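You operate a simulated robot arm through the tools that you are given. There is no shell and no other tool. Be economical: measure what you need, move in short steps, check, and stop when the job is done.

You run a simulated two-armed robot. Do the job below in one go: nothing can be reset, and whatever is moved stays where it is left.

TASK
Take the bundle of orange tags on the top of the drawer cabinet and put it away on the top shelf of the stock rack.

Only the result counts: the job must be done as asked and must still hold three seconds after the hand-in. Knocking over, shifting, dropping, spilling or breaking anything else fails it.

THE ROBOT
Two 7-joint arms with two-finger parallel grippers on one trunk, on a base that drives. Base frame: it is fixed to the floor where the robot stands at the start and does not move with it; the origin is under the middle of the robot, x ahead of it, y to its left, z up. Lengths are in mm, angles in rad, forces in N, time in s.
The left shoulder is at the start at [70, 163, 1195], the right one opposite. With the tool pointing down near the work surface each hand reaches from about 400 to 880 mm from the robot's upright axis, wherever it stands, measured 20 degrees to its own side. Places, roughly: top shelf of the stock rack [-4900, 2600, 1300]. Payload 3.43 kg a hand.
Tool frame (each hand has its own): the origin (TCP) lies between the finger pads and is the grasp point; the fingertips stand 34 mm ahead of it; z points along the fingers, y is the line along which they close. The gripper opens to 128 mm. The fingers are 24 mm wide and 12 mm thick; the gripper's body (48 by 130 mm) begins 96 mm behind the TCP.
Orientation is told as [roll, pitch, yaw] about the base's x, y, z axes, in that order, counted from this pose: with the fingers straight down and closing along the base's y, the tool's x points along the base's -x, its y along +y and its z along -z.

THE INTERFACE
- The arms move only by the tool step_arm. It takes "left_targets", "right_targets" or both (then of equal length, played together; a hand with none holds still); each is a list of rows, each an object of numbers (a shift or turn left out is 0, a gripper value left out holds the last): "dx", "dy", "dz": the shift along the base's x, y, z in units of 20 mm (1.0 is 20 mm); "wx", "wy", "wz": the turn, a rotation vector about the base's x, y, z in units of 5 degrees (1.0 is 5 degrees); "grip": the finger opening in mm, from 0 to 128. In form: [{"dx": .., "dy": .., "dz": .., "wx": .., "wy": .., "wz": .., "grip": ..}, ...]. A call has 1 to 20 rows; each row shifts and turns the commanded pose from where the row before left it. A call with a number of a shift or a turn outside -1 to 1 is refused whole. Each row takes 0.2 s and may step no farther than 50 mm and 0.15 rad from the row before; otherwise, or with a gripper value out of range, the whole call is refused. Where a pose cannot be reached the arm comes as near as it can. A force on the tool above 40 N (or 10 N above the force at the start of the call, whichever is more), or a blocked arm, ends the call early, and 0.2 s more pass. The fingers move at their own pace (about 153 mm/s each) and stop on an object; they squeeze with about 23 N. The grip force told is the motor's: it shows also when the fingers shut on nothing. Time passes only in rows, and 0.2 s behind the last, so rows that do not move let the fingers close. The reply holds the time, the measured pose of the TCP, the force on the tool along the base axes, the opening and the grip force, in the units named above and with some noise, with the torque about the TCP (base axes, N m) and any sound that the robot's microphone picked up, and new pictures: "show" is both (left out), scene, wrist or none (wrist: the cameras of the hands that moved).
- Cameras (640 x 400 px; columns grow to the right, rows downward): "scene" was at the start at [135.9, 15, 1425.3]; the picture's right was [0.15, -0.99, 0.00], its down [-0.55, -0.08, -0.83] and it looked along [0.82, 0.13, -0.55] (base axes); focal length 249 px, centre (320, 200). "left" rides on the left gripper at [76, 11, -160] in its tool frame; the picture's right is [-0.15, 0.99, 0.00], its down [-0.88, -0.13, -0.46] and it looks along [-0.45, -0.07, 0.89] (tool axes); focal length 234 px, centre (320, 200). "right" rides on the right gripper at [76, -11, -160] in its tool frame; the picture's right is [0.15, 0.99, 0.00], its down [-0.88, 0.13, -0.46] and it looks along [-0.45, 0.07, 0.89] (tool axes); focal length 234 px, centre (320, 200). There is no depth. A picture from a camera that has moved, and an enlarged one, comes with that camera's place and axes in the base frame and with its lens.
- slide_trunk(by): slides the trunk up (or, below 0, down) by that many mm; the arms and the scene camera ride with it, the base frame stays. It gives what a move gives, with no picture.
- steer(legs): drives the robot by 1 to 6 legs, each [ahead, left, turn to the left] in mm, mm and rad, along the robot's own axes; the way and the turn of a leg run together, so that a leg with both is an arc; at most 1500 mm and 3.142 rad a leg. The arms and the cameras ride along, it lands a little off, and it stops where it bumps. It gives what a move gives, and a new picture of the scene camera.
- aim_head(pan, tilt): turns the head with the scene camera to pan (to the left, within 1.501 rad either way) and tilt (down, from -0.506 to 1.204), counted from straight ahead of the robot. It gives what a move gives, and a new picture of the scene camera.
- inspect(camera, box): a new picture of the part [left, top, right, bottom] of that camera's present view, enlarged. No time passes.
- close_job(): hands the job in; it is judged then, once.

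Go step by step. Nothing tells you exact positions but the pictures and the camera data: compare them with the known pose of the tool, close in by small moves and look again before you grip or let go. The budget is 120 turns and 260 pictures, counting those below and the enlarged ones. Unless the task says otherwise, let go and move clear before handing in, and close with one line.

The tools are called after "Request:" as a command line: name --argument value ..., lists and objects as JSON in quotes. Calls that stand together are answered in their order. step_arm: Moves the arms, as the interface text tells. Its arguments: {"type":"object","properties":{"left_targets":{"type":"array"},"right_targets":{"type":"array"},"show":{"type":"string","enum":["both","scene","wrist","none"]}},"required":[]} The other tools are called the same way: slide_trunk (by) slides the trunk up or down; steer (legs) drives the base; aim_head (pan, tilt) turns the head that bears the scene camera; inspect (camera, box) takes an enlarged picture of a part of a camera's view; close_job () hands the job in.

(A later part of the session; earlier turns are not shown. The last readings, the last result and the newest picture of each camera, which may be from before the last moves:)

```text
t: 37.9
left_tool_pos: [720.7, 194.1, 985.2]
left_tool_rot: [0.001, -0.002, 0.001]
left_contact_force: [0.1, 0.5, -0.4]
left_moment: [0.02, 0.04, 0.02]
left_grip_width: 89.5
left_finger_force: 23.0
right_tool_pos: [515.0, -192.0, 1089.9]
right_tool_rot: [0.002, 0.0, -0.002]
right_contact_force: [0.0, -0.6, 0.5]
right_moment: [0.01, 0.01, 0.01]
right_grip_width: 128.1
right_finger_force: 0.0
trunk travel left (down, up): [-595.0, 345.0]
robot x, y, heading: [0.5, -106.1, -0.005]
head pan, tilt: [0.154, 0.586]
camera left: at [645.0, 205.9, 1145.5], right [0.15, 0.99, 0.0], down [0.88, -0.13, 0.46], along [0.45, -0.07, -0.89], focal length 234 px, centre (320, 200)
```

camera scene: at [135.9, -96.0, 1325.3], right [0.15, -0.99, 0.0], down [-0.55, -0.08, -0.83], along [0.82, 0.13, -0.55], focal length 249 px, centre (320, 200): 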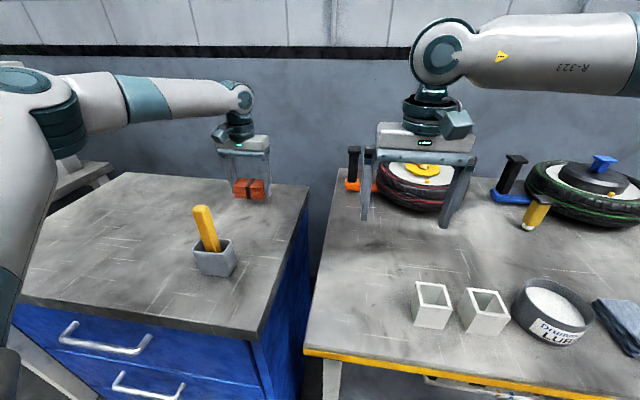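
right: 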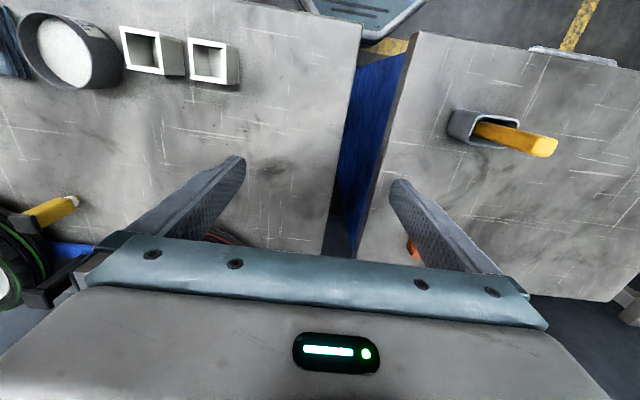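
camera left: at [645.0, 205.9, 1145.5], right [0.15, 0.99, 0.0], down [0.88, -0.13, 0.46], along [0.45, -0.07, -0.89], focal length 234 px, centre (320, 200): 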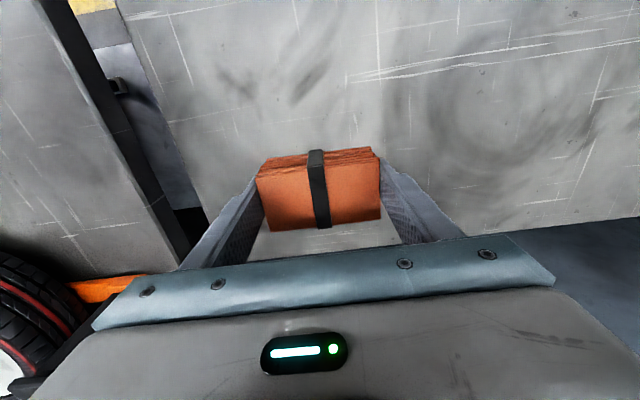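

Hold is firm. Raise further.

Request:
slide_trunk --by 180

Request:
steer --legs '[[-600, 0, 0]]'

Request:
aim_head --pan 1.5 --tilt 0.2

```text
t: 39.9
left_tool_pos: [721.1, 194.9, 1164.7]
left_tool_rot: [0.0, -0.001, 0.0]
left_contact_force: [0.5, 0.1, -1.4]
left_moment: [0.0, 0.01, 0.0]
left_grip_width: 89.3
left_finger_force: 23.1
right_tool_pos: [514.4, -191.5, 1269.7]
right_tool_rot: [0.0, 0.0, 0.0]
right_contact_force: [-0.4, -0.8, -0.2]
right_moment: [-0.01, 0.01, 0.0]
right_grip_width: 127.9
right_finger_force: 0.1
trunk travel left (down, up): [-775.0, 165.0]
robot x, y, heading: [0.5, -108.5, 0.001]
head pan, tilt: [0.154, 0.586]
```

```text
t: 43.2
left_tool_pos: [138.4, 185.7, 1164.4]
left_tool_rot: [0.0, -0.001, -0.022]
left_contact_force: [-0.4, -0.4, -0.6]
left_moment: [-0.01, -0.01, -0.03]
left_grip_width: 89.4
left_finger_force: 22.7
right_tool_pos: [-76.2, -196.2, 1269.2]
right_tool_rot: [0.002, 0.0, -0.022]
right_contact_force: [-0.2, -0.3, -0.5]
right_moment: [-0.02, 0.0, -0.01]
right_grip_width: 128.3
right_finger_force: 0.1
trunk travel left (down, up): [-775.0, 165.0]
robot x, y, heading: [-589.2, -106.0, -0.019]
head pan, tilt: [0.154, 0.586]
camera scene: at [-452.9, -92.1, 1525.1], right [0.13, -0.99, 0.0], down [-0.55, -0.07, -0.83], along [0.83, 0.11, -0.55], focal length 249 px, centre (320, 200)
```

scene: 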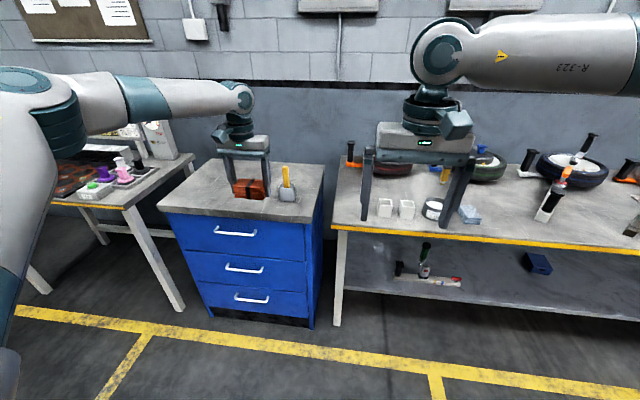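

```text
t: 44.8
left_tool_pos: [138.1, 186.7, 1165.3]
left_tool_rot: [-0.001, -0.003, -0.02]
left_contact_force: [-0.3, 0.2, -0.8]
left_moment: [0.02, -0.01, 0.0]
left_grip_width: 89.2
left_finger_force: 23.2
right_tool_pos: [-77.4, -196.3, 1270.1]
right_tool_rot: [0.0, 0.0, -0.023]
right_contact_force: [-0.5, 0.0, 0.3]
right_moment: [-0.01, 0.03, 0.01]
right_grip_width: 128.0
right_finger_force: 0.0
trunk travel left (down, up): [-775.0, 165.0]
robot x, y, heading: [-589.1, -100.3, -0.025]
head pan, tilt: [1.499, 0.201]
camera scene: at [-533.1, -10.9, 1560.8], right [1.0, -0.09, 0.0], down [-0.02, -0.2, -0.98], along [0.09, 0.98, -0.2], focal length 249 px, centre (320, 200)
```

scene: 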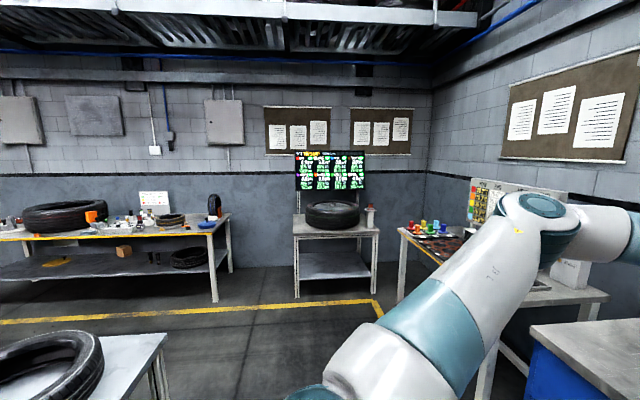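

Clear of the benches with the bundle held. I'll pull the hands in and turn left to look toward the rack.

Request:
step_arm --left_targets '[{"dx": -1}, {"dx": -1}, {"dx": -1}, {"dx": -1}, {"dx": -1}, {"dx": -1}, {"dx": -1}, {"dx": -1}, {}]' --show "none"

Request:
steer --legs '[[0, 0, 1.57]]'

Request:
aim_head --pan 1.1 --tilt 0.3

```text
t: 46.8
left_tool_pos: [-20.6, 186.9, 1163.5]
left_tool_rot: [0.0, 0.0, -0.022]
left_contact_force: [0.3, -0.5, -1.7]
left_moment: [0.01, 0.02, 0.01]
left_grip_width: 89.1
left_finger_force: 22.9
right_tool_pos: [-77.0, -196.3, 1270.3]
right_tool_rot: [-0.001, 0.0, -0.022]
right_contact_force: [-0.1, 0.0, -0.2]
right_moment: [0.02, 0.01, 0.0]
right_grip_width: 128.1
right_finger_force: 0.0
trunk travel left (down, up): [-775.0, 165.0]
robot x, y, heading: [-587.7, -101.0, -0.023]
head pan, tilt: [1.499, 0.201]
```

```text
t: 51.0
left_tool_pos: [-877.6, 467.4, 1165.5]
left_tool_rot: [-0.002, -0.001, 1.541]
left_contact_force: [0.2, -0.3, -0.9]
left_moment: [0.04, 0.01, 0.03]
left_grip_width: 89.3
left_finger_force: 23.6
right_tool_pos: [-494.7, 409.4, 1270.2]
right_tool_rot: [0.001, -0.001, 1.542]
right_contact_force: [0.0, -0.1, -0.8]
right_moment: [0.01, -0.06, 0.01]
right_grip_width: 128.0
right_finger_force: 0.1
trunk travel left (down, up): [-775.0, 165.0]
robot x, y, heading: [-593.0, -102.9, 1.539]
head pan, tilt: [1.499, 0.201]
camera scene: at [-683.7, -42.9, 1560.8], right [0.1, 0.99, 0.0], down [0.2, -0.02, -0.98], along [-0.98, 0.1, -0.2], focal length 249 px, centre (320, 200)
```

scene: 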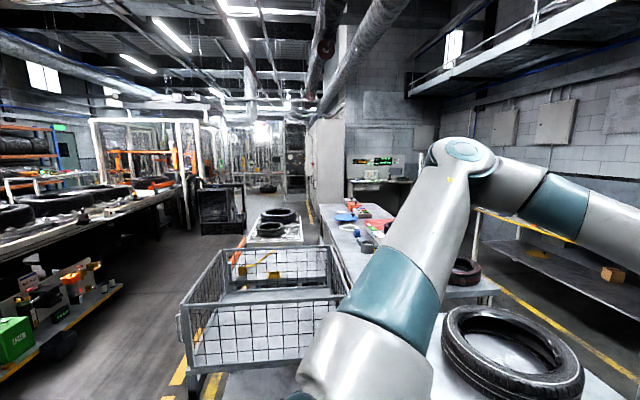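

```text
t: 51.8
left_tool_pos: [-878.4, 467.5, 1165.5]
left_tool_rot: [0.001, -0.002, 1.542]
left_contact_force: [-0.3, 0.2, -0.3]
left_moment: [0.0, -0.02, 0.0]
left_grip_width: 89.4
left_finger_force: 22.8
right_tool_pos: [-495.3, 409.1, 1270.3]
right_tool_rot: [0.0, 0.0, 1.545]
right_contact_force: [0.2, 0.0, 0.2]
right_moment: [-0.02, -0.01, -0.01]
right_grip_width: 128.0
right_finger_force: 0.1
trunk travel left (down, up): [-775.0, 165.0]
robot x, y, heading: [-590.3, -104.5, 1.543]
head pan, tilt: [1.1, 0.3]
camera scene: at [-673.2, -7.6, 1551.5], right [0.48, 0.88, 0.0], down [0.26, -0.14, -0.96], along [-0.84, 0.46, -0.3], focal length 249 px, centre (320, 200)
```

scene: 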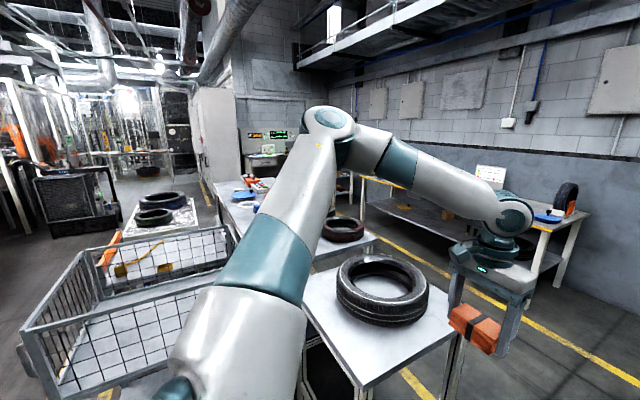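

The rack is at the far end; an aisle runs in −x between the centre tables (y<~1060) and the yellow line (y≈2350). I'll drive to the middle of that aisle, then turn to face −x.

Request:
steer --legs '[[850, -200, 0], [900, 0, 0]]'

Request:
aim_head --pan 0.8 --tilt 0.3

```text
t: 60.9
left_tool_pos: [-630.9, 2235.1, 1165.3]
left_tool_rot: [-0.002, -0.002, 1.542]
left_contact_force: [-0.4, 0.6, -0.2]
left_moment: [-0.02, 0.01, 0.01]
left_grip_width: 89.6
left_finger_force: 23.1
right_tool_pos: [-248.4, 2176.1, 1270.6]
right_tool_rot: [0.001, 0.002, 1.542]
right_contact_force: [-0.7, 0.7, -0.6]
right_moment: [0.03, 0.0, 0.0]
right_grip_width: 128.0
right_finger_force: 0.0
trunk travel left (down, up): [-775.0, 165.0]
robot x, y, heading: [-343.6, 1663.6, 1.537]
head pan, tilt: [1.1, 0.3]
camera scene: at [-426.4, 1760.0, 1551.6], right [0.48, 0.88, 0.0], down [0.26, -0.14, -0.96], along [-0.84, 0.46, -0.3], focal length 249 px, centre (320, 200)
```

scene: 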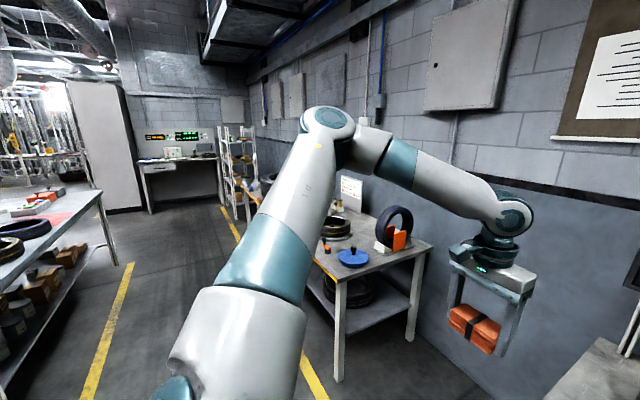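

```text
t: 61.7
left_tool_pos: [-629.6, 2235.6, 1165.3]
left_tool_rot: [0.0, -0.002, 1.543]
left_contact_force: [0.1, -0.7, -0.5]
left_moment: [-0.02, -0.01, -0.05]
left_grip_width: 89.2
left_finger_force: 23.4
right_tool_pos: [-248.1, 2176.3, 1269.6]
right_tool_rot: [0.0, 0.001, 1.541]
right_contact_force: [0.3, 1.0, -0.2]
right_moment: [0.0, 0.0, 0.0]
right_grip_width: 128.1
right_finger_force: 0.1
trunk travel left (down, up): [-775.0, 165.0]
robot x, y, heading: [-343.7, 1663.4, 1.537]
head pan, tilt: [0.799, 0.3]
camera scene: at [-409.5, 1783.2, 1551.4], right [0.72, 0.7, 0.0], down [0.21, -0.21, -0.96], along [-0.67, 0.68, -0.3], focal length 249 px, centre (320, 200)
```

scene: 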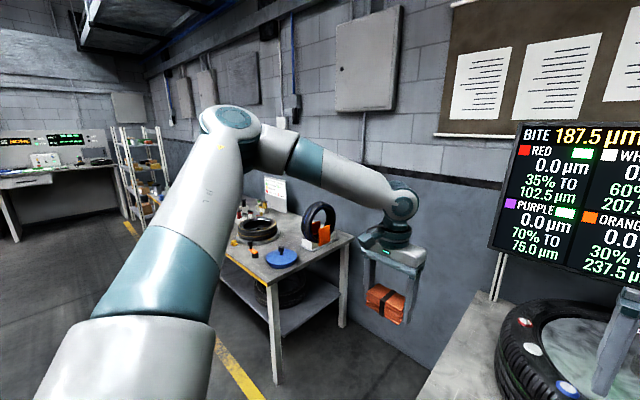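

I see the rack (white frame with boxes) along the wall beyond the desk. Turn left to face it.

Request:
steer --legs '[[0, 0, 1.6]]'

Request:
aim_head --pan -0.15 --tilt 0.25

```text
t: 66.0
left_tool_pos: [-907.8, 1365.3, 1166.0]
left_tool_rot: [0.001, -0.002, 3.136]
left_contact_force: [-0.2, -0.3, -0.7]
left_moment: [-0.02, -0.03, -0.01]
left_grip_width: 89.2
left_finger_force: 22.7
right_tool_pos: [-858.3, 1748.7, 1270.3]
right_tool_rot: [0.001, 0.0, 3.132]
right_contact_force: [-0.9, 0.0, 0.4]
right_moment: [-0.03, -0.01, -0.02]
right_grip_width: 127.9
right_finger_force: 0.0
trunk travel left (down, up): [-775.0, 165.0]
robot x, y, heading: [-341.4, 1662.2, 3.132]
head pan, tilt: [0.799, 0.3]
camera scene: at [-462.0, 1599.5, 1551.5], right [-0.71, 0.7, 0.0], down [0.21, 0.21, -0.96], along [-0.67, -0.68, -0.3], focal length 249 px, centre (320, 200)
```

scene: 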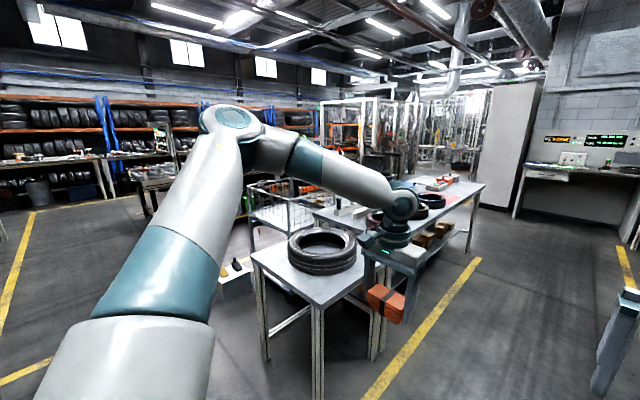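

```text
t: 67.2
left_tool_pos: [-908.5, 1367.7, 1165.4]
left_tool_rot: [-0.001, -0.001, 3.134]
left_contact_force: [0.5, 0.2, -2.0]
left_moment: [-0.01, 0.0, 0.02]
left_grip_width: 89.2
left_finger_force: 22.8
right_tool_pos: [-857.4, 1749.5, 1269.9]
right_tool_rot: [0.0, 0.002, 3.134]
right_contact_force: [0.2, -0.1, 0.3]
right_moment: [0.02, 0.02, 0.0]
right_grip_width: 127.9
right_finger_force: 0.1
trunk travel left (down, up): [-775.0, 165.0]
robot x, y, heading: [-342.7, 1660.7, 3.129]
head pan, tilt: [-0.15, 0.25]
camera scene: at [-488.5, 1680.4, 1556.2], right [0.16, 0.99, 0.0], down [0.24, -0.04, -0.97], along [-0.96, 0.15, -0.25], focal length 249 px, centre (320, 200)
```

scene: 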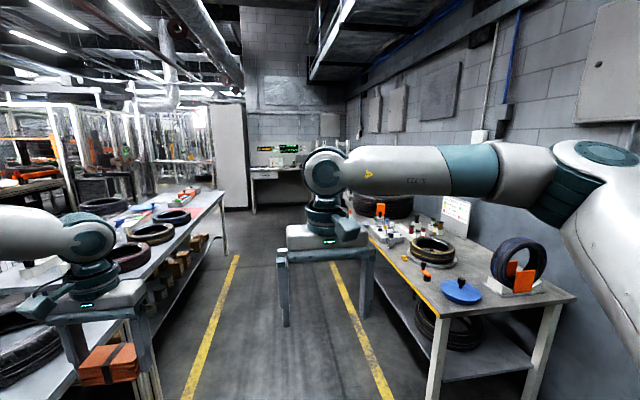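

Aisle is clear ahead, between y≈1090 and 2280. I'll drive up it toward the rack.

Request:
steer --legs '[[1500, 0, 0], [1200, 0, 0]]'

Request:
aim_head --pan -0.6 --tilt 0.2

```text
t: 80.2
left_tool_pos: [-3587.6, 1403.6, 1164.8]
left_tool_rot: [-0.001, -0.003, 3.139]
left_contact_force: [0.3, 0.6, -1.4]
left_moment: [0.03, 0.02, -0.04]
left_grip_width: 89.7
left_finger_force: 22.8
right_tool_pos: [-3539.4, 1788.5, 1270.0]
right_tool_rot: [0.001, 0.001, 3.136]
right_contact_force: [-0.2, -0.2, 0.4]
right_moment: [-0.02, 0.03, 0.01]
right_grip_width: 128.2
right_finger_force: 0.2
trunk travel left (down, up): [-775.0, 165.0]
robot x, y, heading: [-3025.7, 1703.8, 3.143]
head pan, tilt: [-0.15, 0.25]
camera scene: at [-3169.6, 1720.4, 1556.3], right [0.15, 0.99, 0.0], down [0.24, -0.04, -0.97], along [-0.96, 0.15, -0.25], focal length 249 px, centre (320, 200)
```

scene: 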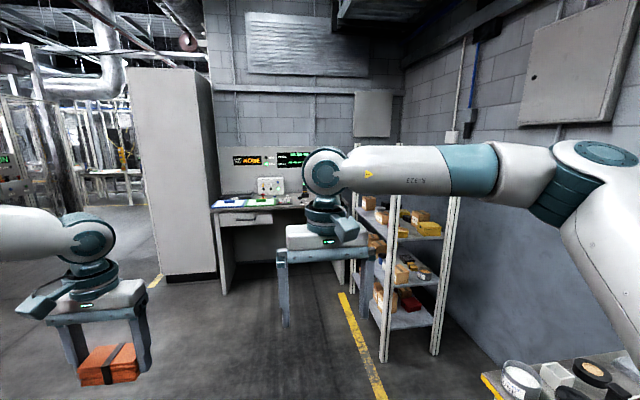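

```text
t: 81.1
left_tool_pos: [-3588.0, 1405.1, 1164.2]
left_tool_rot: [0.001, -0.001, 3.137]
left_contact_force: [0.5, 0.3, -0.9]
left_moment: [0.0, -0.01, 0.0]
left_grip_width: 89.2
left_finger_force: 23.0
right_tool_pos: [-3540.8, 1788.0, 1268.9]
right_tool_rot: [-0.001, 0.001, 3.138]
right_contact_force: [0.3, 0.5, -0.6]
right_moment: [0.03, -0.02, 0.03]
right_grip_width: 127.8
right_finger_force: 0.1
trunk travel left (down, up): [-775.0, 165.0]
robot x, y, heading: [-3024.6, 1702.9, 3.134]
head pan, tilt: [-0.6, 0.201]
camera scene: at [-3154.6, 1758.9, 1560.8], right [0.57, 0.82, 0.0], down [0.16, -0.11, -0.98], along [-0.81, 0.56, -0.2], focal length 249 px, centre (320, 200)
```

scene: 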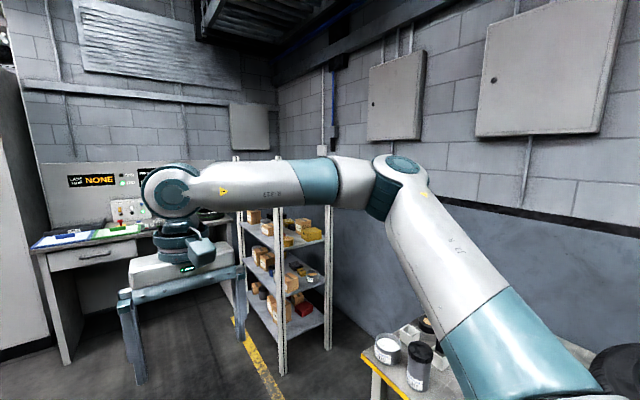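

The rack spans about x −5250…−4555, y 2400…2800, opening toward −y. I'll drive abreast of it and turn right to face it from a safe distance.

Request:
steer --legs '[[1500, 60, 0], [0, 0, -1.57]]'

Request:
aim_head --pan 0.1 --tilt 0.3

```text
refused: leg 1 is longer than a leg can be; nothing moved
```

```text
t: 82.2
left_tool_pos: [-3588.1, 1405.0, 1164.5]
left_tool_rot: [0.001, -0.002, 3.138]
left_contact_force: [-0.5, 1.1, -1.0]
left_moment: [0.03, 0.0, -0.02]
left_grip_width: 89.4
left_finger_force: 22.7
right_tool_pos: [-3539.4, 1787.3, 1269.4]
right_tool_rot: [-0.001, 0.0, 3.136]
right_contact_force: [-0.1, -0.1, 0.3]
right_moment: [0.0, 0.03, -0.01]
right_grip_width: 127.9
right_finger_force: 0.0
trunk travel left (down, up): [-775.0, 165.0]
robot x, y, heading: [-3023.7, 1704.6, 3.137]
head pan, tilt: [0.099, 0.3]
camera scene: at [-3170.9, 1697.2, 1551.5], right [-0.09, 1.0, 0.0], down [0.29, 0.03, -0.96], along [-0.95, -0.09, -0.3], focal length 249 px, centre (320, 200)
```

scene: 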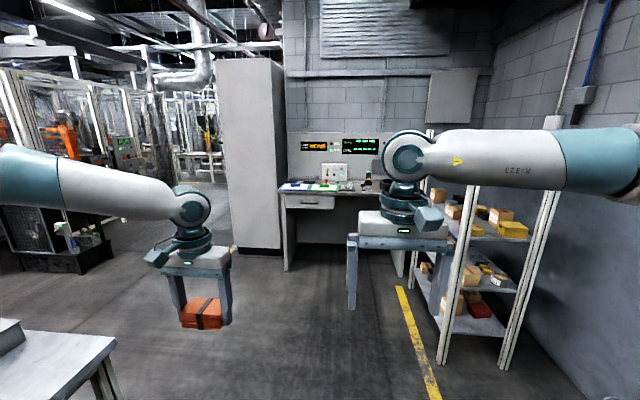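

Request:
steer --legs '[[1490, 0, 0], [0, 60, -1.57]]'

Request:
aim_head --pan 0.15 --tilt 0.3

```text
t: 91.4
left_tool_pos: [-5124.8, 1874.7, 1165.5]
left_tool_rot: [-0.007, -0.005, 2.433]
left_contact_force: [0.4, 0.0, -0.3]
left_moment: [0.07, 0.01, -0.01]
left_grip_width: 89.4
left_finger_force: 22.8
right_tool_pos: [-4843.3, 2122.9, 1268.2]
right_tool_rot: [-0.016, 0.003, 2.456]
right_contact_force: [0.5, 0.1, 0.4]
right_moment: [-0.06, 0.03, 0.03]
right_grip_width: 128.1
right_finger_force: 0.0
trunk travel left (down, up): [-775.0, 165.0]
robot x, y, heading: [-4497.1, 1741.8, 2.43]
head pan, tilt: [0.099, 0.3]
stopped in leg 2: the robot was blocked; the commanded pose is now the measured one
camera scene: at [-4620.3, 1822.1, 1551.9], right [0.57, 0.82, 0.01], down [0.25, -0.16, -0.96], along [-0.78, 0.55, -0.29], focal length 249 px, centre (320, 200)
```

scene: 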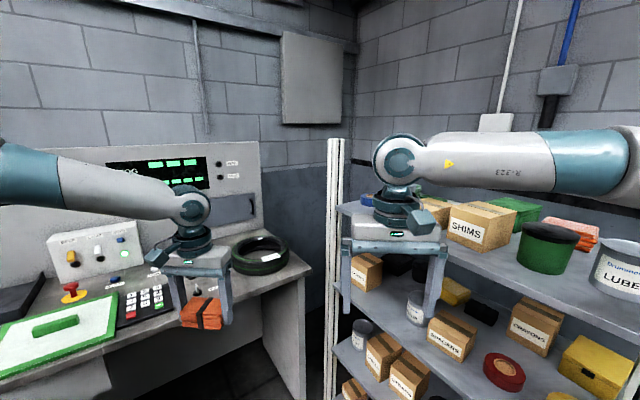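

```text
t: 92.0
left_tool_pos: [-5126.6, 1875.8, 1164.5]
left_tool_rot: [-0.009, -0.005, 2.43]
left_contact_force: [-0.5, 0.3, -0.7]
left_moment: [0.03, 0.01, 0.0]
left_grip_width: 89.5
left_finger_force: 22.8
right_tool_pos: [-4843.4, 2123.8, 1267.3]
right_tool_rot: [-0.018, 0.002, 2.452]
right_contact_force: [-0.5, -0.9, 0.5]
right_moment: [0.01, 0.02, 0.01]
right_grip_width: 127.9
right_finger_force: 0.1
trunk travel left (down, up): [-775.0, 165.0]
robot x, y, heading: [-4499.2, 1745.9, 2.429]
head pan, tilt: [0.15, 0.3]
camera scene: at [-4625.0, 1817.8, 1551.5], right [0.53, 0.85, 0.01], down [0.25, -0.15, -0.96], along [-0.81, 0.51, -0.3], focal length 249 px, centre (320, 200)
```

scene: 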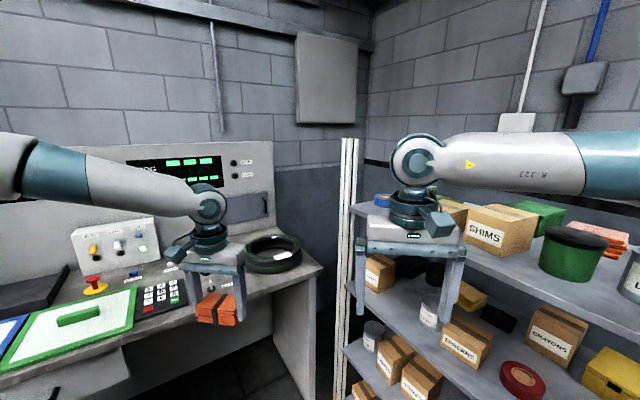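

The robot got blocked: the right forearm apparently touched the rack's front post while turning. I'll back straight away from the rack (−y) before turning further.

Request:
steer --legs '[[-195, 227, 0]]'

```text
t: 94.1
left_tool_pos: [-5128.7, 1589.8, 1166.5]
left_tool_rot: [0.0, -0.001, 2.422]
left_contact_force: [-0.9, 0.4, -1.2]
left_moment: [-0.06, -0.03, 0.01]
left_grip_width: 89.1
left_finger_force: 23.4
right_tool_pos: [-4843.8, 1837.2, 1265.4]
right_tool_rot: [-0.007, 0.008, 2.444]
right_contact_force: [-0.2, 0.8, 0.9]
right_moment: [0.0, 0.01, -0.02]
right_grip_width: 128.3
right_finger_force: 0.0
trunk travel left (down, up): [-775.0, 165.0]
robot x, y, heading: [-4510.9, 1447.1, 2.422]
head pan, tilt: [0.15, 0.3]
camera scene: at [-4626.2, 1532.1, 1551.3], right [0.54, 0.84, 0.0], down [0.25, -0.16, -0.95], along [-0.8, 0.51, -0.3], focal length 249 px, centre (320, 200)
```

scene: 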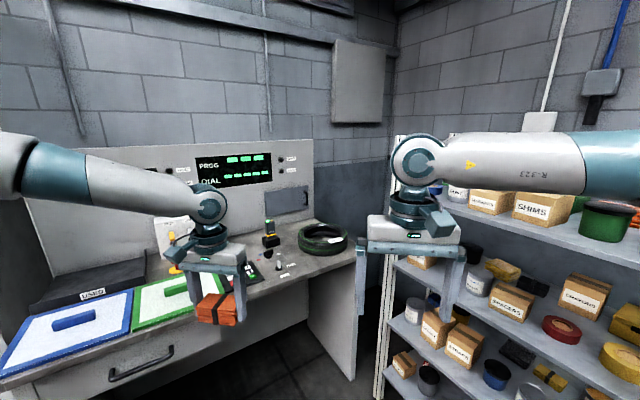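

Clear. Now turn right to face the rack.

Request:
steer --legs '[[0, 0, -0.851]]'

Request:
aim_head --pan 0.2 --tilt 0.3

```text
t: 96.6
left_tool_pos: [-4825.0, 1998.8, 1165.5]
left_tool_rot: [0.0, -0.004, 1.599]
left_contact_force: [0.2, -1.0, -1.2]
left_moment: [-0.01, 0.0, -0.06]
left_grip_width: 89.5
left_finger_force: 23.3
right_tool_pos: [-4451.5, 1958.4, 1266.2]
right_tool_rot: [-0.007, 0.005, 1.62]
right_contact_force: [0.4, -0.2, 0.2]
right_moment: [-0.01, 0.02, -0.03]
right_grip_width: 128.1
right_finger_force: 0.1
trunk travel left (down, up): [-775.0, 165.0]
robot x, y, heading: [-4507.0, 1443.0, 1.594]
head pan, tilt: [0.15, 0.3]
camera scene: at [-4527.8, 1589.4, 1551.5], right [0.98, 0.18, 0.0], down [0.05, -0.29, -0.96], along [-0.17, 0.94, -0.3], focal length 249 px, centre (320, 200)
```

scene: 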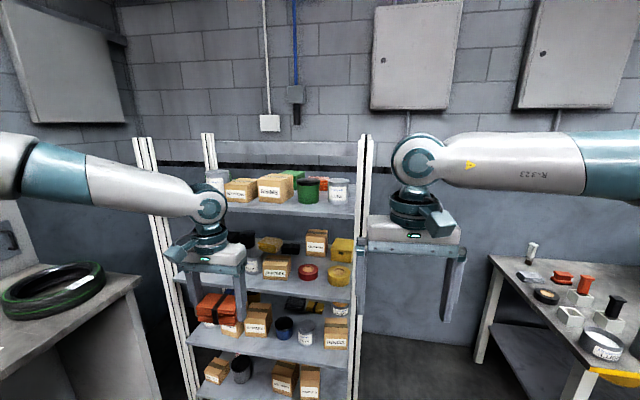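

```text
t: 97.2
left_tool_pos: [-4827.2, 2000.4, 1166.2]
left_tool_rot: [-0.001, -0.004, 1.599]
left_contact_force: [0.1, 0.5, -0.7]
left_moment: [0.01, 0.03, 0.0]
left_grip_width: 89.4
left_finger_force: 23.1
right_tool_pos: [-4450.2, 1959.5, 1265.5]
right_tool_rot: [-0.008, 0.006, 1.622]
right_contact_force: [-0.2, -0.1, 0.3]
right_moment: [-0.01, -0.04, 0.0]
right_grip_width: 127.8
right_finger_force: 0.0
trunk travel left (down, up): [-775.0, 165.0]
robot x, y, heading: [-4507.9, 1445.8, 1.6]
head pan, tilt: [0.201, 0.3]
camera scene: at [-4532.0, 1588.5, 1551.5], right [0.97, 0.23, 0.0], down [0.07, -0.29, -0.96], along [-0.22, 0.93, -0.3], focal length 249 px, centre (320, 200)
```

scene: 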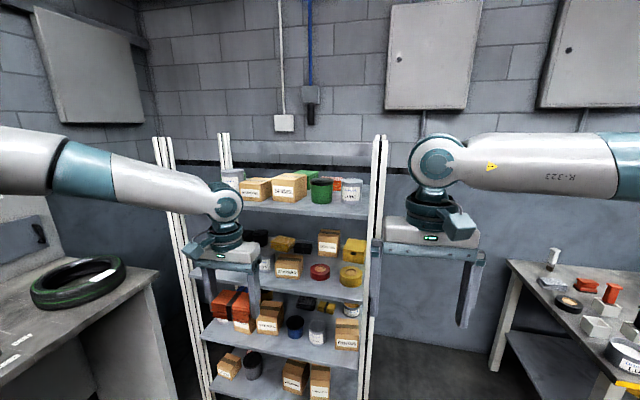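

Request:
inspect --camera "scene" --box '[200, 120, 400, 240]'

```text
3.20 times, centred on (300, 180) of scene
camera zoom: at [-4532.0, 1588.5, 1551.5], right [0.97, 0.23, 0.0], down [0.07, -0.29, -0.96], along [-0.22, 0.93, -0.3], focal length 796 px, centre (384, 264)
```

zoom: 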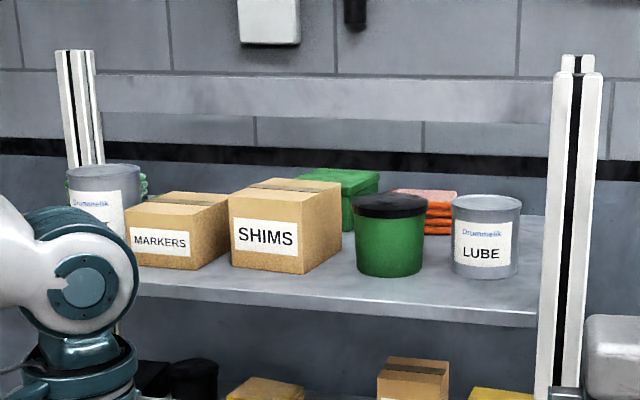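

Top shelf carries boxes and cans with a free strip at the front edge. I'll raise the trunk for a view from above.

Request:
slide_trunk --by 165

Request:
aim_head --pan 0.2 --tilt 0.45

Request:
inspect --camera "scene" --box '[200, 120, 400, 240]'

```text
t: 99.1
left_tool_pos: [-4826.1, 1999.3, 1330.5]
left_tool_rot: [0.001, -0.004, 1.596]
left_contact_force: [0.2, -0.7, -0.7]
left_moment: [-0.01, 0.0, -0.01]
left_grip_width: 89.3
left_finger_force: 22.7
right_tool_pos: [-4450.5, 1959.7, 1431.0]
right_tool_rot: [-0.009, 0.006, 1.622]
right_contact_force: [0.5, 0.1, 0.8]
right_moment: [0.01, -0.05, 0.01]
right_grip_width: 127.9
right_finger_force: 0.1
trunk travel left (down, up): [-940.0, 0.0]
robot x, y, heading: [-4506.4, 1445.3, 1.599]
head pan, tilt: [0.201, 0.3]
```

```text
t: 99.8
left_tool_pos: [-4825.9, 1999.0, 1330.5]
left_tool_rot: [-0.001, -0.002, 1.6]
left_contact_force: [1.2, -0.1, -1.1]
left_moment: [0.02, -0.01, 0.01]
left_grip_width: 89.2
left_finger_force: 23.8
right_tool_pos: [-4449.8, 1958.6, 1431.4]
right_tool_rot: [-0.009, 0.008, 1.622]
right_contact_force: [-0.4, 1.2, -0.2]
right_moment: [0.04, -0.03, 0.01]
right_grip_width: 128.2
right_finger_force: 0.1
trunk travel left (down, up): [-940.0, 0.0]
robot x, y, heading: [-4508.9, 1445.6, 1.601]
head pan, tilt: [0.201, 0.45]
camera scene: at [-4531.8, 1587.3, 1702.6], right [0.97, 0.23, 0.0], down [0.1, -0.42, -0.9], along [-0.2, 0.88, -0.44], focal length 249 px, centre (320, 200)
```

scene: 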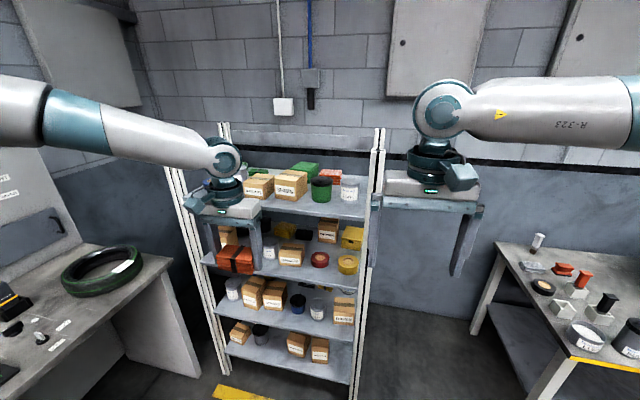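

```text
3.20 times, centred on (300, 180) of scene
camera zoom: at [-4531.8, 1587.3, 1702.6], right [0.97, 0.23, 0.0], down [0.1, -0.42, -0.9], along [-0.2, 0.88, -0.44], focal length 796 px, centre (384, 264)
```

zoom: 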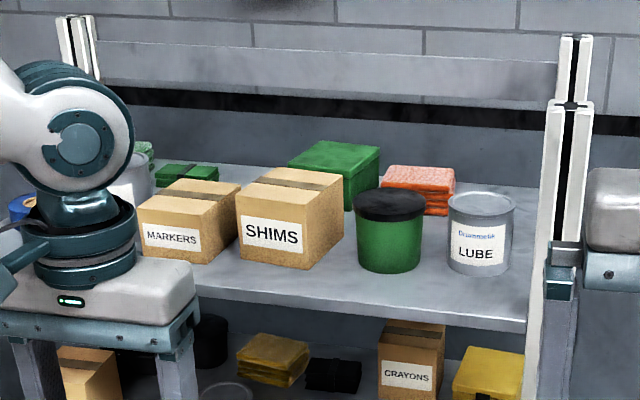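

Triangulated: shelf surface z≈1257, front edge y≈2380, LUBE front at [-4621, 2475], green can front at [-4724, 2457]. I plan to set the bundle at about [-4670, 2416]. First extend the arm, square the yaw, and shift the base right.

Request:
step_arm --left_targets '[{"dz": 1}, {"dy": 1, "wz": -0.33}, {"dy": 1}, {"dy": 1}, {"dy": 1}, {"dy": 1}, {}]' --show "none"

Request:
steer --legs '[[-5, -156, 0]]'

```text
t: 101.4
left_tool_pos: [-4824.8, 2099.0, 1350.2]
left_tool_rot: [0.0, -0.004, 1.57]
left_contact_force: [-0.3, 0.3, -0.4]
left_moment: [0.01, 0.02, 0.01]
left_grip_width: 89.4
left_finger_force: 22.8
right_tool_pos: [-4450.1, 1958.1, 1430.1]
right_tool_rot: [-0.01, 0.007, 1.621]
right_contact_force: [0.1, -0.1, -0.2]
right_moment: [0.03, -0.03, 0.07]
right_grip_width: 128.0
right_finger_force: 0.1
trunk travel left (down, up): [-940.0, 0.0]
robot x, y, heading: [-4508.2, 1445.6, 1.601]
head pan, tilt: [0.201, 0.45]
```

```text
t: 102.8
left_tool_pos: [-4672.2, 2096.0, 1349.9]
left_tool_rot: [-0.003, -0.005, 1.573]
left_contact_force: [-0.7, 0.6, -0.1]
left_moment: [-0.01, -0.05, 0.02]
left_grip_width: 89.4
left_finger_force: 22.6
right_tool_pos: [-4296.9, 1959.0, 1431.3]
right_tool_rot: [-0.01, 0.007, 1.622]
right_contact_force: [-0.5, 0.7, 0.1]
right_moment: [0.01, -0.05, 0.03]
right_grip_width: 128.3
right_finger_force: 0.0
trunk travel left (down, up): [-940.0, 0.0]
robot x, y, heading: [-4348.5, 1446.1, 1.601]
head pan, tilt: [0.201, 0.45]
camera scene: at [-4378.1, 1586.8, 1702.5], right [0.97, 0.23, 0.0], down [0.1, -0.42, -0.9], along [-0.21, 0.88, -0.44], focal length 249 px, centre (320, 200)
```

scene: 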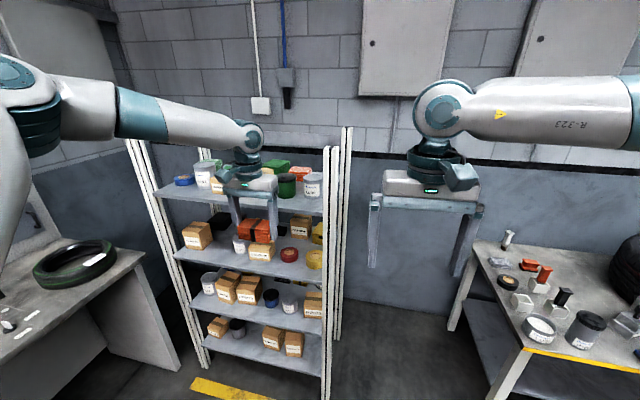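

Request:
steer --legs '[[210, 6, 0]]'

Request:
step_arm --left_targets '[{}]' --show "wrist"

```text
t: 104.5
left_tool_pos: [-4681.7, 2300.9, 1353.1]
left_tool_rot: [0.0, -0.007, 1.575]
left_contact_force: [0.2, -0.1, -0.3]
left_moment: [0.03, 0.04, 0.02]
left_grip_width: 89.4
left_finger_force: 22.8
right_tool_pos: [-4306.4, 2162.9, 1434.3]
right_tool_rot: [-0.007, 0.001, 1.625]
right_contact_force: [0.1, -0.4, 0.2]
right_moment: [0.05, 0.03, -0.03]
right_grip_width: 128.1
right_finger_force: 0.1
trunk travel left (down, up): [-940.0, 0.0]
robot x, y, heading: [-4361.6, 1657.8, 1.604]
head pan, tilt: [0.201, 0.45]
camera scene: at [-4385.9, 1790.1, 1703.2], right [0.97, 0.23, 0.0], down [0.1, -0.42, -0.9], along [-0.21, 0.88, -0.43], focal length 249 px, centre (320, 200)
```

scene: 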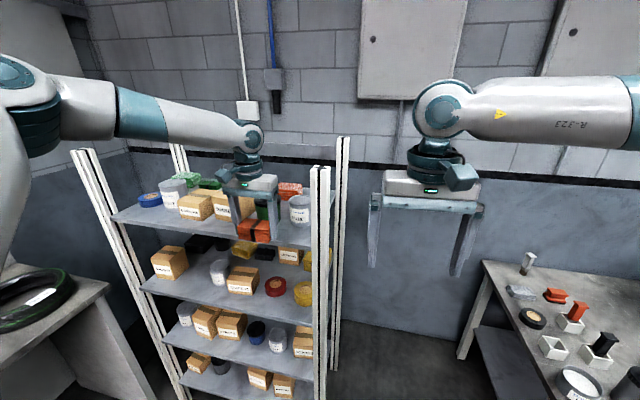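

```text
t: 104.8
left_tool_pos: [-4683.4, 2306.9, 1348.9]
left_tool_rot: [-0.001, -0.003, 1.575]
left_contact_force: [0.3, 0.2, -1.7]
left_moment: [-0.03, 0.01, 0.02]
left_grip_width: 89.3
left_finger_force: 23.1
right_tool_pos: [-4308.7, 2170.7, 1429.8]
right_tool_rot: [-0.009, 0.006, 1.627]
right_contact_force: [-0.5, 1.3, -0.4]
right_moment: [0.0, 0.05, 0.02]
right_grip_width: 128.1
right_finger_force: 0.1
trunk travel left (down, up): [-940.0, 0.0]
robot x, y, heading: [-4362.2, 1656.6, 1.607]
head pan, tilt: [0.201, 0.45]
camera left: at [-4694.2, 2230.7, 1509.8], right [-0.99, 0.14, 0.0], down [0.13, 0.88, 0.46], along [0.06, 0.45, -0.89], focal length 234 px, centre (320, 200)
```

left: 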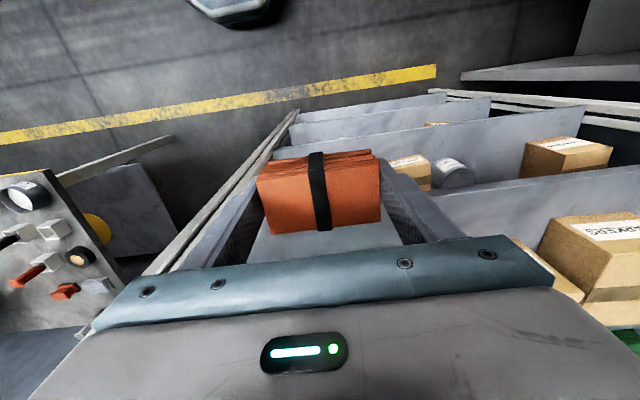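

On track; a bit more driving, then fine arm moves over the shelf.

Request:
steer --legs '[[75, -15, 0]]'

Request:
step_arm --left_targets '[{}]' --show "wrist"

Request:
inspect --camera "scene" --box '[180, 140, 380, 265]'

```text
t: 105.9
left_tool_pos: [-4673.8, 2366.5, 1356.5]
left_tool_rot: [-0.002, -0.011, 1.578]
left_contact_force: [0.4, -1.1, -0.6]
left_moment: [0.11, -0.02, -0.02]
left_grip_width: 89.5
left_finger_force: 23.0
right_tool_pos: [-4298.4, 2229.2, 1436.4]
right_tool_rot: [-0.009, -0.002, 1.63]
right_contact_force: [-0.1, -0.8, -0.1]
right_moment: [0.13, -0.01, 0.0]
right_grip_width: 128.0
right_finger_force: 0.0
trunk travel left (down, up): [-940.0, 0.0]
robot x, y, heading: [-4346.4, 1729.5, 1.61]
head pan, tilt: [0.201, 0.45]
camera scene: at [-4376.9, 1855.0, 1704.0], right [0.97, 0.24, 0.0], down [0.1, -0.41, -0.9], along [-0.21, 0.88, -0.43], focal length 249 px, centre (320, 200)
```

scene: 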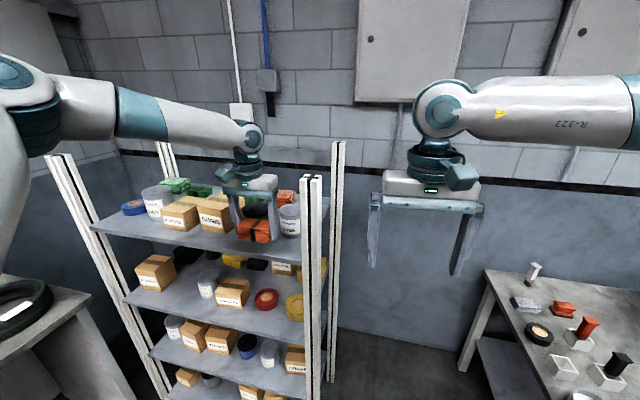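

```text
t: 106.3
left_tool_pos: [-4670.3, 2382.7, 1348.3]
left_tool_rot: [0.0, 0.002, 1.581]
left_contact_force: [-0.3, 0.8, -0.4]
left_moment: [-0.02, 0.0, 0.02]
left_grip_width: 89.4
left_finger_force: 22.4
right_tool_pos: [-4294.4, 2248.2, 1430.3]
right_tool_rot: [-0.007, 0.009, 1.63]
right_contact_force: [0.2, -0.2, 0.1]
right_moment: [-0.06, 0.02, 0.01]
right_grip_width: 128.0
right_finger_force: 0.1
trunk travel left (down, up): [-940.0, 0.0]
robot x, y, heading: [-4348.6, 1730.3, 1.604]
head pan, tilt: [0.201, 0.45]
camera left: at [-4681.8, 2306.7, 1509.1], right [-0.99, 0.14, 0.0], down [0.12, 0.88, 0.46], along [0.06, 0.45, -0.89], focal length 234 px, centre (320, 200)
```

left: 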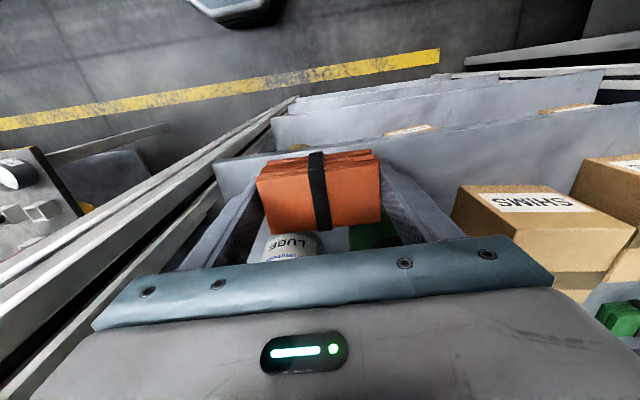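

```text
3.20 times, centred on (280, 202) of scene
camera zoom: at [-4374.1, 1875.6, 1702.0], right [0.97, 0.23, 0.0], down [0.1, -0.43, -0.9], along [-0.21, 0.87, -0.44], focal length 796 px, centre (448, 192)
```

zoom: 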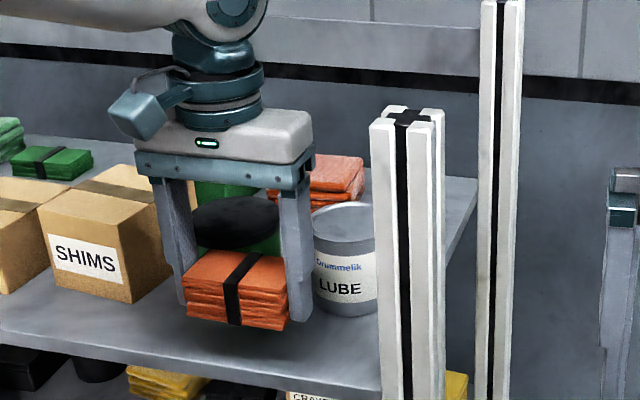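

Estimates are consistent. Move 33 mm inward, then descend partway and check.

Request:
step_arm --left_targets '[{"dy": 0.8}, {"dy": 0.8}, {"dz": -0.8}, {"dz": -0.7}, {}]'

Request:
inspect --camera "scene" --box '[200, 170, 340, 260]'

```text
t: 107.5
left_tool_pos: [-4670.8, 2412.3, 1320.9]
left_tool_rot: [0.0, -0.003, 1.579]
left_contact_force: [0.8, -0.3, -0.5]
left_moment: [-0.03, 0.02, 0.0]
left_grip_width: 89.2
left_finger_force: 22.8
right_tool_pos: [-4296.5, 2241.9, 1430.1]
right_tool_rot: [-0.008, 0.008, 1.629]
right_contact_force: [-0.3, 0.0, 0.6]
right_moment: [0.0, -0.02, -0.02]
right_grip_width: 127.9
right_finger_force: 0.1
trunk travel left (down, up): [-940.0, 0.0]
robot x, y, heading: [-4347.0, 1729.1, 1.609]
head pan, tilt: [0.201, 0.45]
camera scene: at [-4374.4, 1872.3, 1702.3], right [0.97, 0.23, 0.0], down [0.1, -0.42, -0.9], along [-0.21, 0.87, -0.44], focal length 249 px, centre (320, 200)
camera left: at [-4681.6, 2336.0, 1480.0], right [-0.99, 0.14, 0.0], down [0.12, 0.88, 0.46], along [0.06, 0.45, -0.89], focal length 234 px, centre (320, 200)
```

scene: 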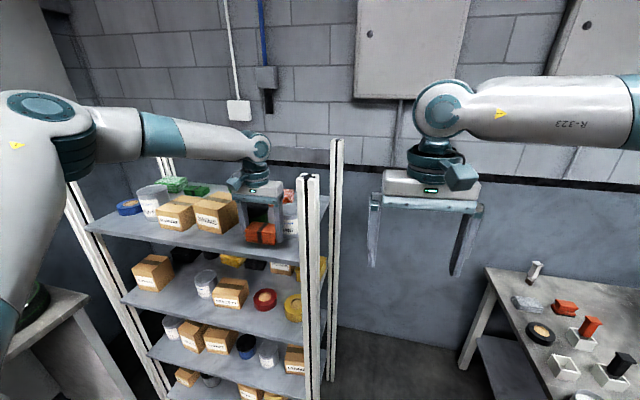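
left: 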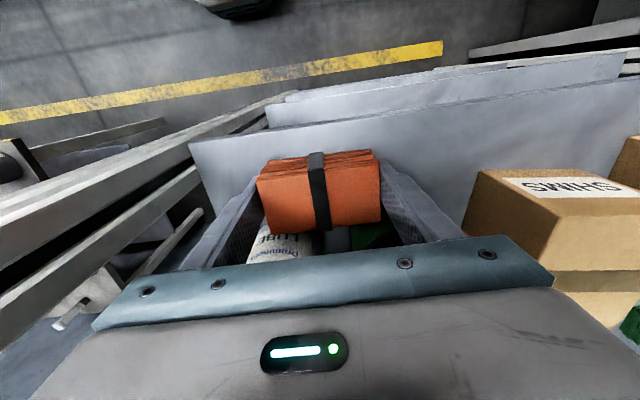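

```text
4.44 times, centred on (270, 215) of scene
camera zoom: at [-4374.4, 1872.3, 1702.3], right [0.97, 0.23, 0.0], down [0.1, -0.42, -0.9], along [-0.21, 0.87, -0.44], focal length 1105 px, centre (542, 133)
```

zoom: 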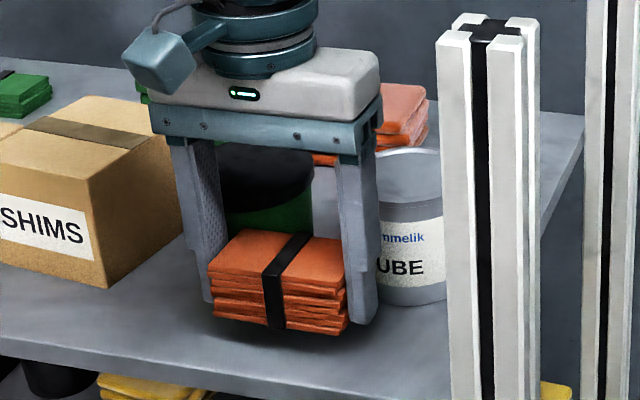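

Good placement over the strip. Nudge 6 mm inward and lower until it touches.

Request:
step_arm --left_targets '[{"dy": 0.3}, {"dz": -0.6}, {"dz": -0.5}, {}]' --show "none"

Request:
step_arm --left_targets '[{"dz": -0.15}, {}]' --show "wrist"

Request:
inspect --camera "scene" --box '[200, 170, 340, 260]'

```text
t: 108.5
left_tool_pos: [-4672.7, 2414.5, 1299.9]
left_tool_rot: [-0.001, -0.003, 1.577]
left_contact_force: [-0.5, -0.7, -1.1]
left_moment: [0.0, 0.02, 0.02]
left_grip_width: 89.2
left_finger_force: 23.2
right_tool_pos: [-4296.2, 2239.7, 1431.1]
right_tool_rot: [-0.007, 0.005, 1.628]
right_contact_force: [0.0, -0.3, 0.9]
right_moment: [0.01, -0.01, 0.03]
right_grip_width: 128.0
right_finger_force: 0.1
trunk travel left (down, up): [-940.0, 0.0]
robot x, y, heading: [-4350.6, 1728.1, 1.61]
head pan, tilt: [0.201, 0.45]
```

```text
t: 109.1
left_tool_pos: [-4671.3, 2414.1, 1297.0]
left_tool_rot: [0.0, -0.004, 1.578]
left_contact_force: [0.5, -0.1, -0.6]
left_moment: [-0.03, -0.03, -0.02]
left_grip_width: 89.2
left_finger_force: 23.0
right_tool_pos: [-4295.5, 2241.4, 1432.5]
right_tool_rot: [-0.007, 0.006, 1.63]
right_contact_force: [-1.0, -0.9, 1.3]
right_moment: [-0.01, 0.01, 0.06]
right_grip_width: 127.8
right_finger_force: 0.1
trunk travel left (down, up): [-940.0, 0.0]
robot x, y, heading: [-4346.2, 1730.3, 1.607]
head pan, tilt: [0.201, 0.45]
camera left: at [-4681.8, 2339.1, 1456.6], right [-0.99, 0.14, 0.0], down [0.12, 0.88, 0.46], along [0.06, 0.46, -0.89], focal length 234 px, centre (320, 200)
```

left: 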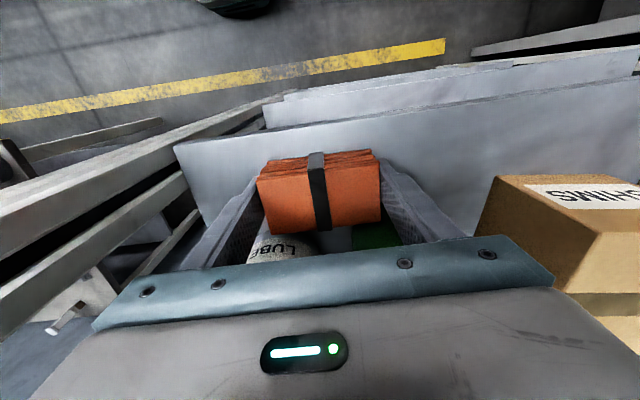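

```text
4.44 times, centred on (270, 215) of scene
camera zoom: at [-4374.7, 1869.4, 1702.6], right [0.97, 0.24, 0.0], down [0.1, -0.42, -0.9], along [-0.21, 0.88, -0.44], focal length 1105 px, centre (542, 133)
```

zoom: 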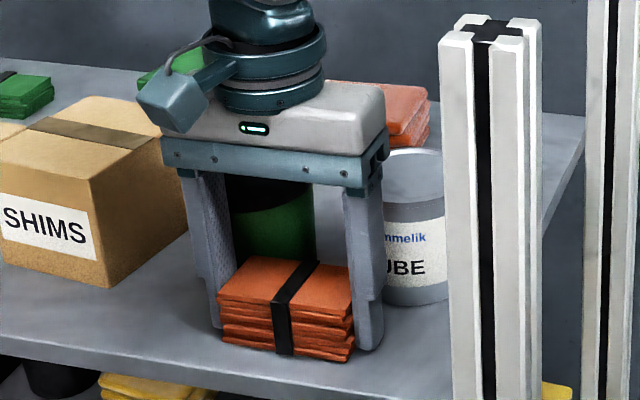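

Request:
step_arm --left_targets '[{"dz": -0.15}, {}]' --show "none"

Request:
step_arm --left_targets '[{"dz": -0.12}, {}]' --show "none"

```text
t: 109.7
left_tool_pos: [-4670.8, 2416.8, 1294.2]
left_tool_rot: [0.001, -0.007, 1.579]
left_contact_force: [-1.3, 1.6, 5.7]
left_moment: [0.0, 0.12, -0.07]
left_grip_width: 89.5
left_finger_force: 23.5
right_tool_pos: [-4297.8, 2241.5, 1432.4]
right_tool_rot: [-0.007, 0.007, 1.629]
right_contact_force: [-0.1, 0.7, 0.2]
right_moment: [-0.05, 0.02, 0.01]
right_grip_width: 127.8
right_finger_force: 0.0
trunk travel left (down, up): [-940.0, 0.0]
robot x, y, heading: [-4347.0, 1727.0, 1.606]
head pan, tilt: [0.201, 0.45]
```

```text
t: 110.3
left_tool_pos: [-4670.6, 2416.0, 1294.6]
left_tool_rot: [0.0, -0.009, 1.578]
left_contact_force: [-4.3, 5.6, 24.2]
left_moment: [-0.31, 0.31, -0.12]
left_grip_width: 89.2
left_finger_force: 23.1
right_tool_pos: [-4295.8, 2238.1, 1432.0]
right_tool_rot: [-0.008, 0.004, 1.63]
right_contact_force: [-0.4, -0.2, 0.3]
right_moment: [-0.04, 0.0, 0.02]
right_grip_width: 127.7
right_finger_force: 0.0
trunk travel left (down, up): [-940.0, 0.0]
robot x, y, heading: [-4351.6, 1727.5, 1.601]
head pan, tilt: [0.201, 0.45]
```

It rests on the shelf (contact at TCP z≈1294). I'll ease the load and open modestly.

Request:
step_arm --left_targets '[{"dz": 0.13}, {}, {"grip": 108}, {"grip": 108}, {}]' --show "wrist"

Request:
inspect --camera "scene" --box '[200, 170, 340, 260]'

```text
t: 111.5
left_tool_pos: [-4671.3, 2415.0, 1295.4]
left_tool_rot: [0.001, -0.005, 1.582]
left_contact_force: [-2.7, 2.9, 16.8]
left_moment: [-0.1, -0.83, 0.07]
left_grip_width: 106.9
left_finger_force: 0.1
right_tool_pos: [-4294.4, 2240.0, 1433.4]
right_tool_rot: [-0.008, 0.004, 1.629]
right_contact_force: [0.0, -0.4, -0.6]
right_moment: [0.0, -0.02, 0.01]
right_grip_width: 127.6
right_finger_force: 0.0
trunk travel left (down, up): [-940.0, 0.0]
robot x, y, heading: [-4347.4, 1730.4, 1.61]
head pan, tilt: [0.201, 0.45]
camera left: at [-4682.2, 2338.0, 1454.3], right [-0.99, 0.14, 0.0], down [0.12, 0.88, 0.46], along [0.06, 0.46, -0.89], focal length 234 px, centre (320, 200)
```

left: 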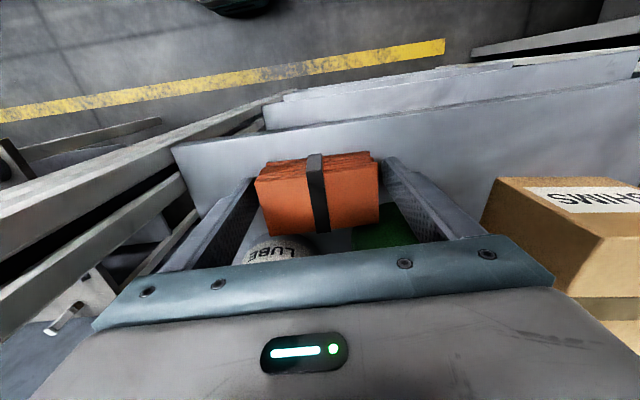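

```text
4.44 times, centred on (270, 215) of scene
camera zoom: at [-4373.7, 1867.7, 1702.8], right [0.97, 0.24, 0.0], down [0.1, -0.42, -0.9], along [-0.21, 0.88, -0.43], focal length 1105 px, centre (542, 133)
```

zoom: 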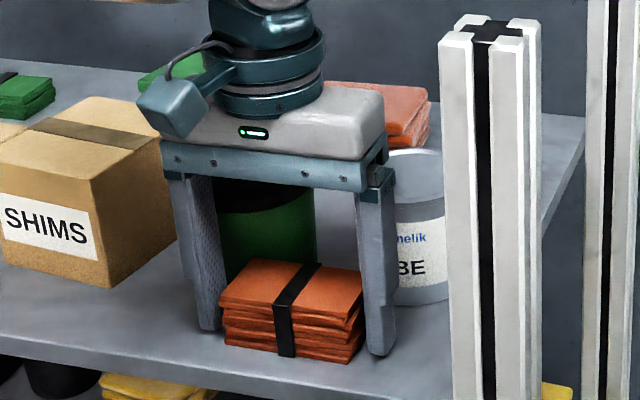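

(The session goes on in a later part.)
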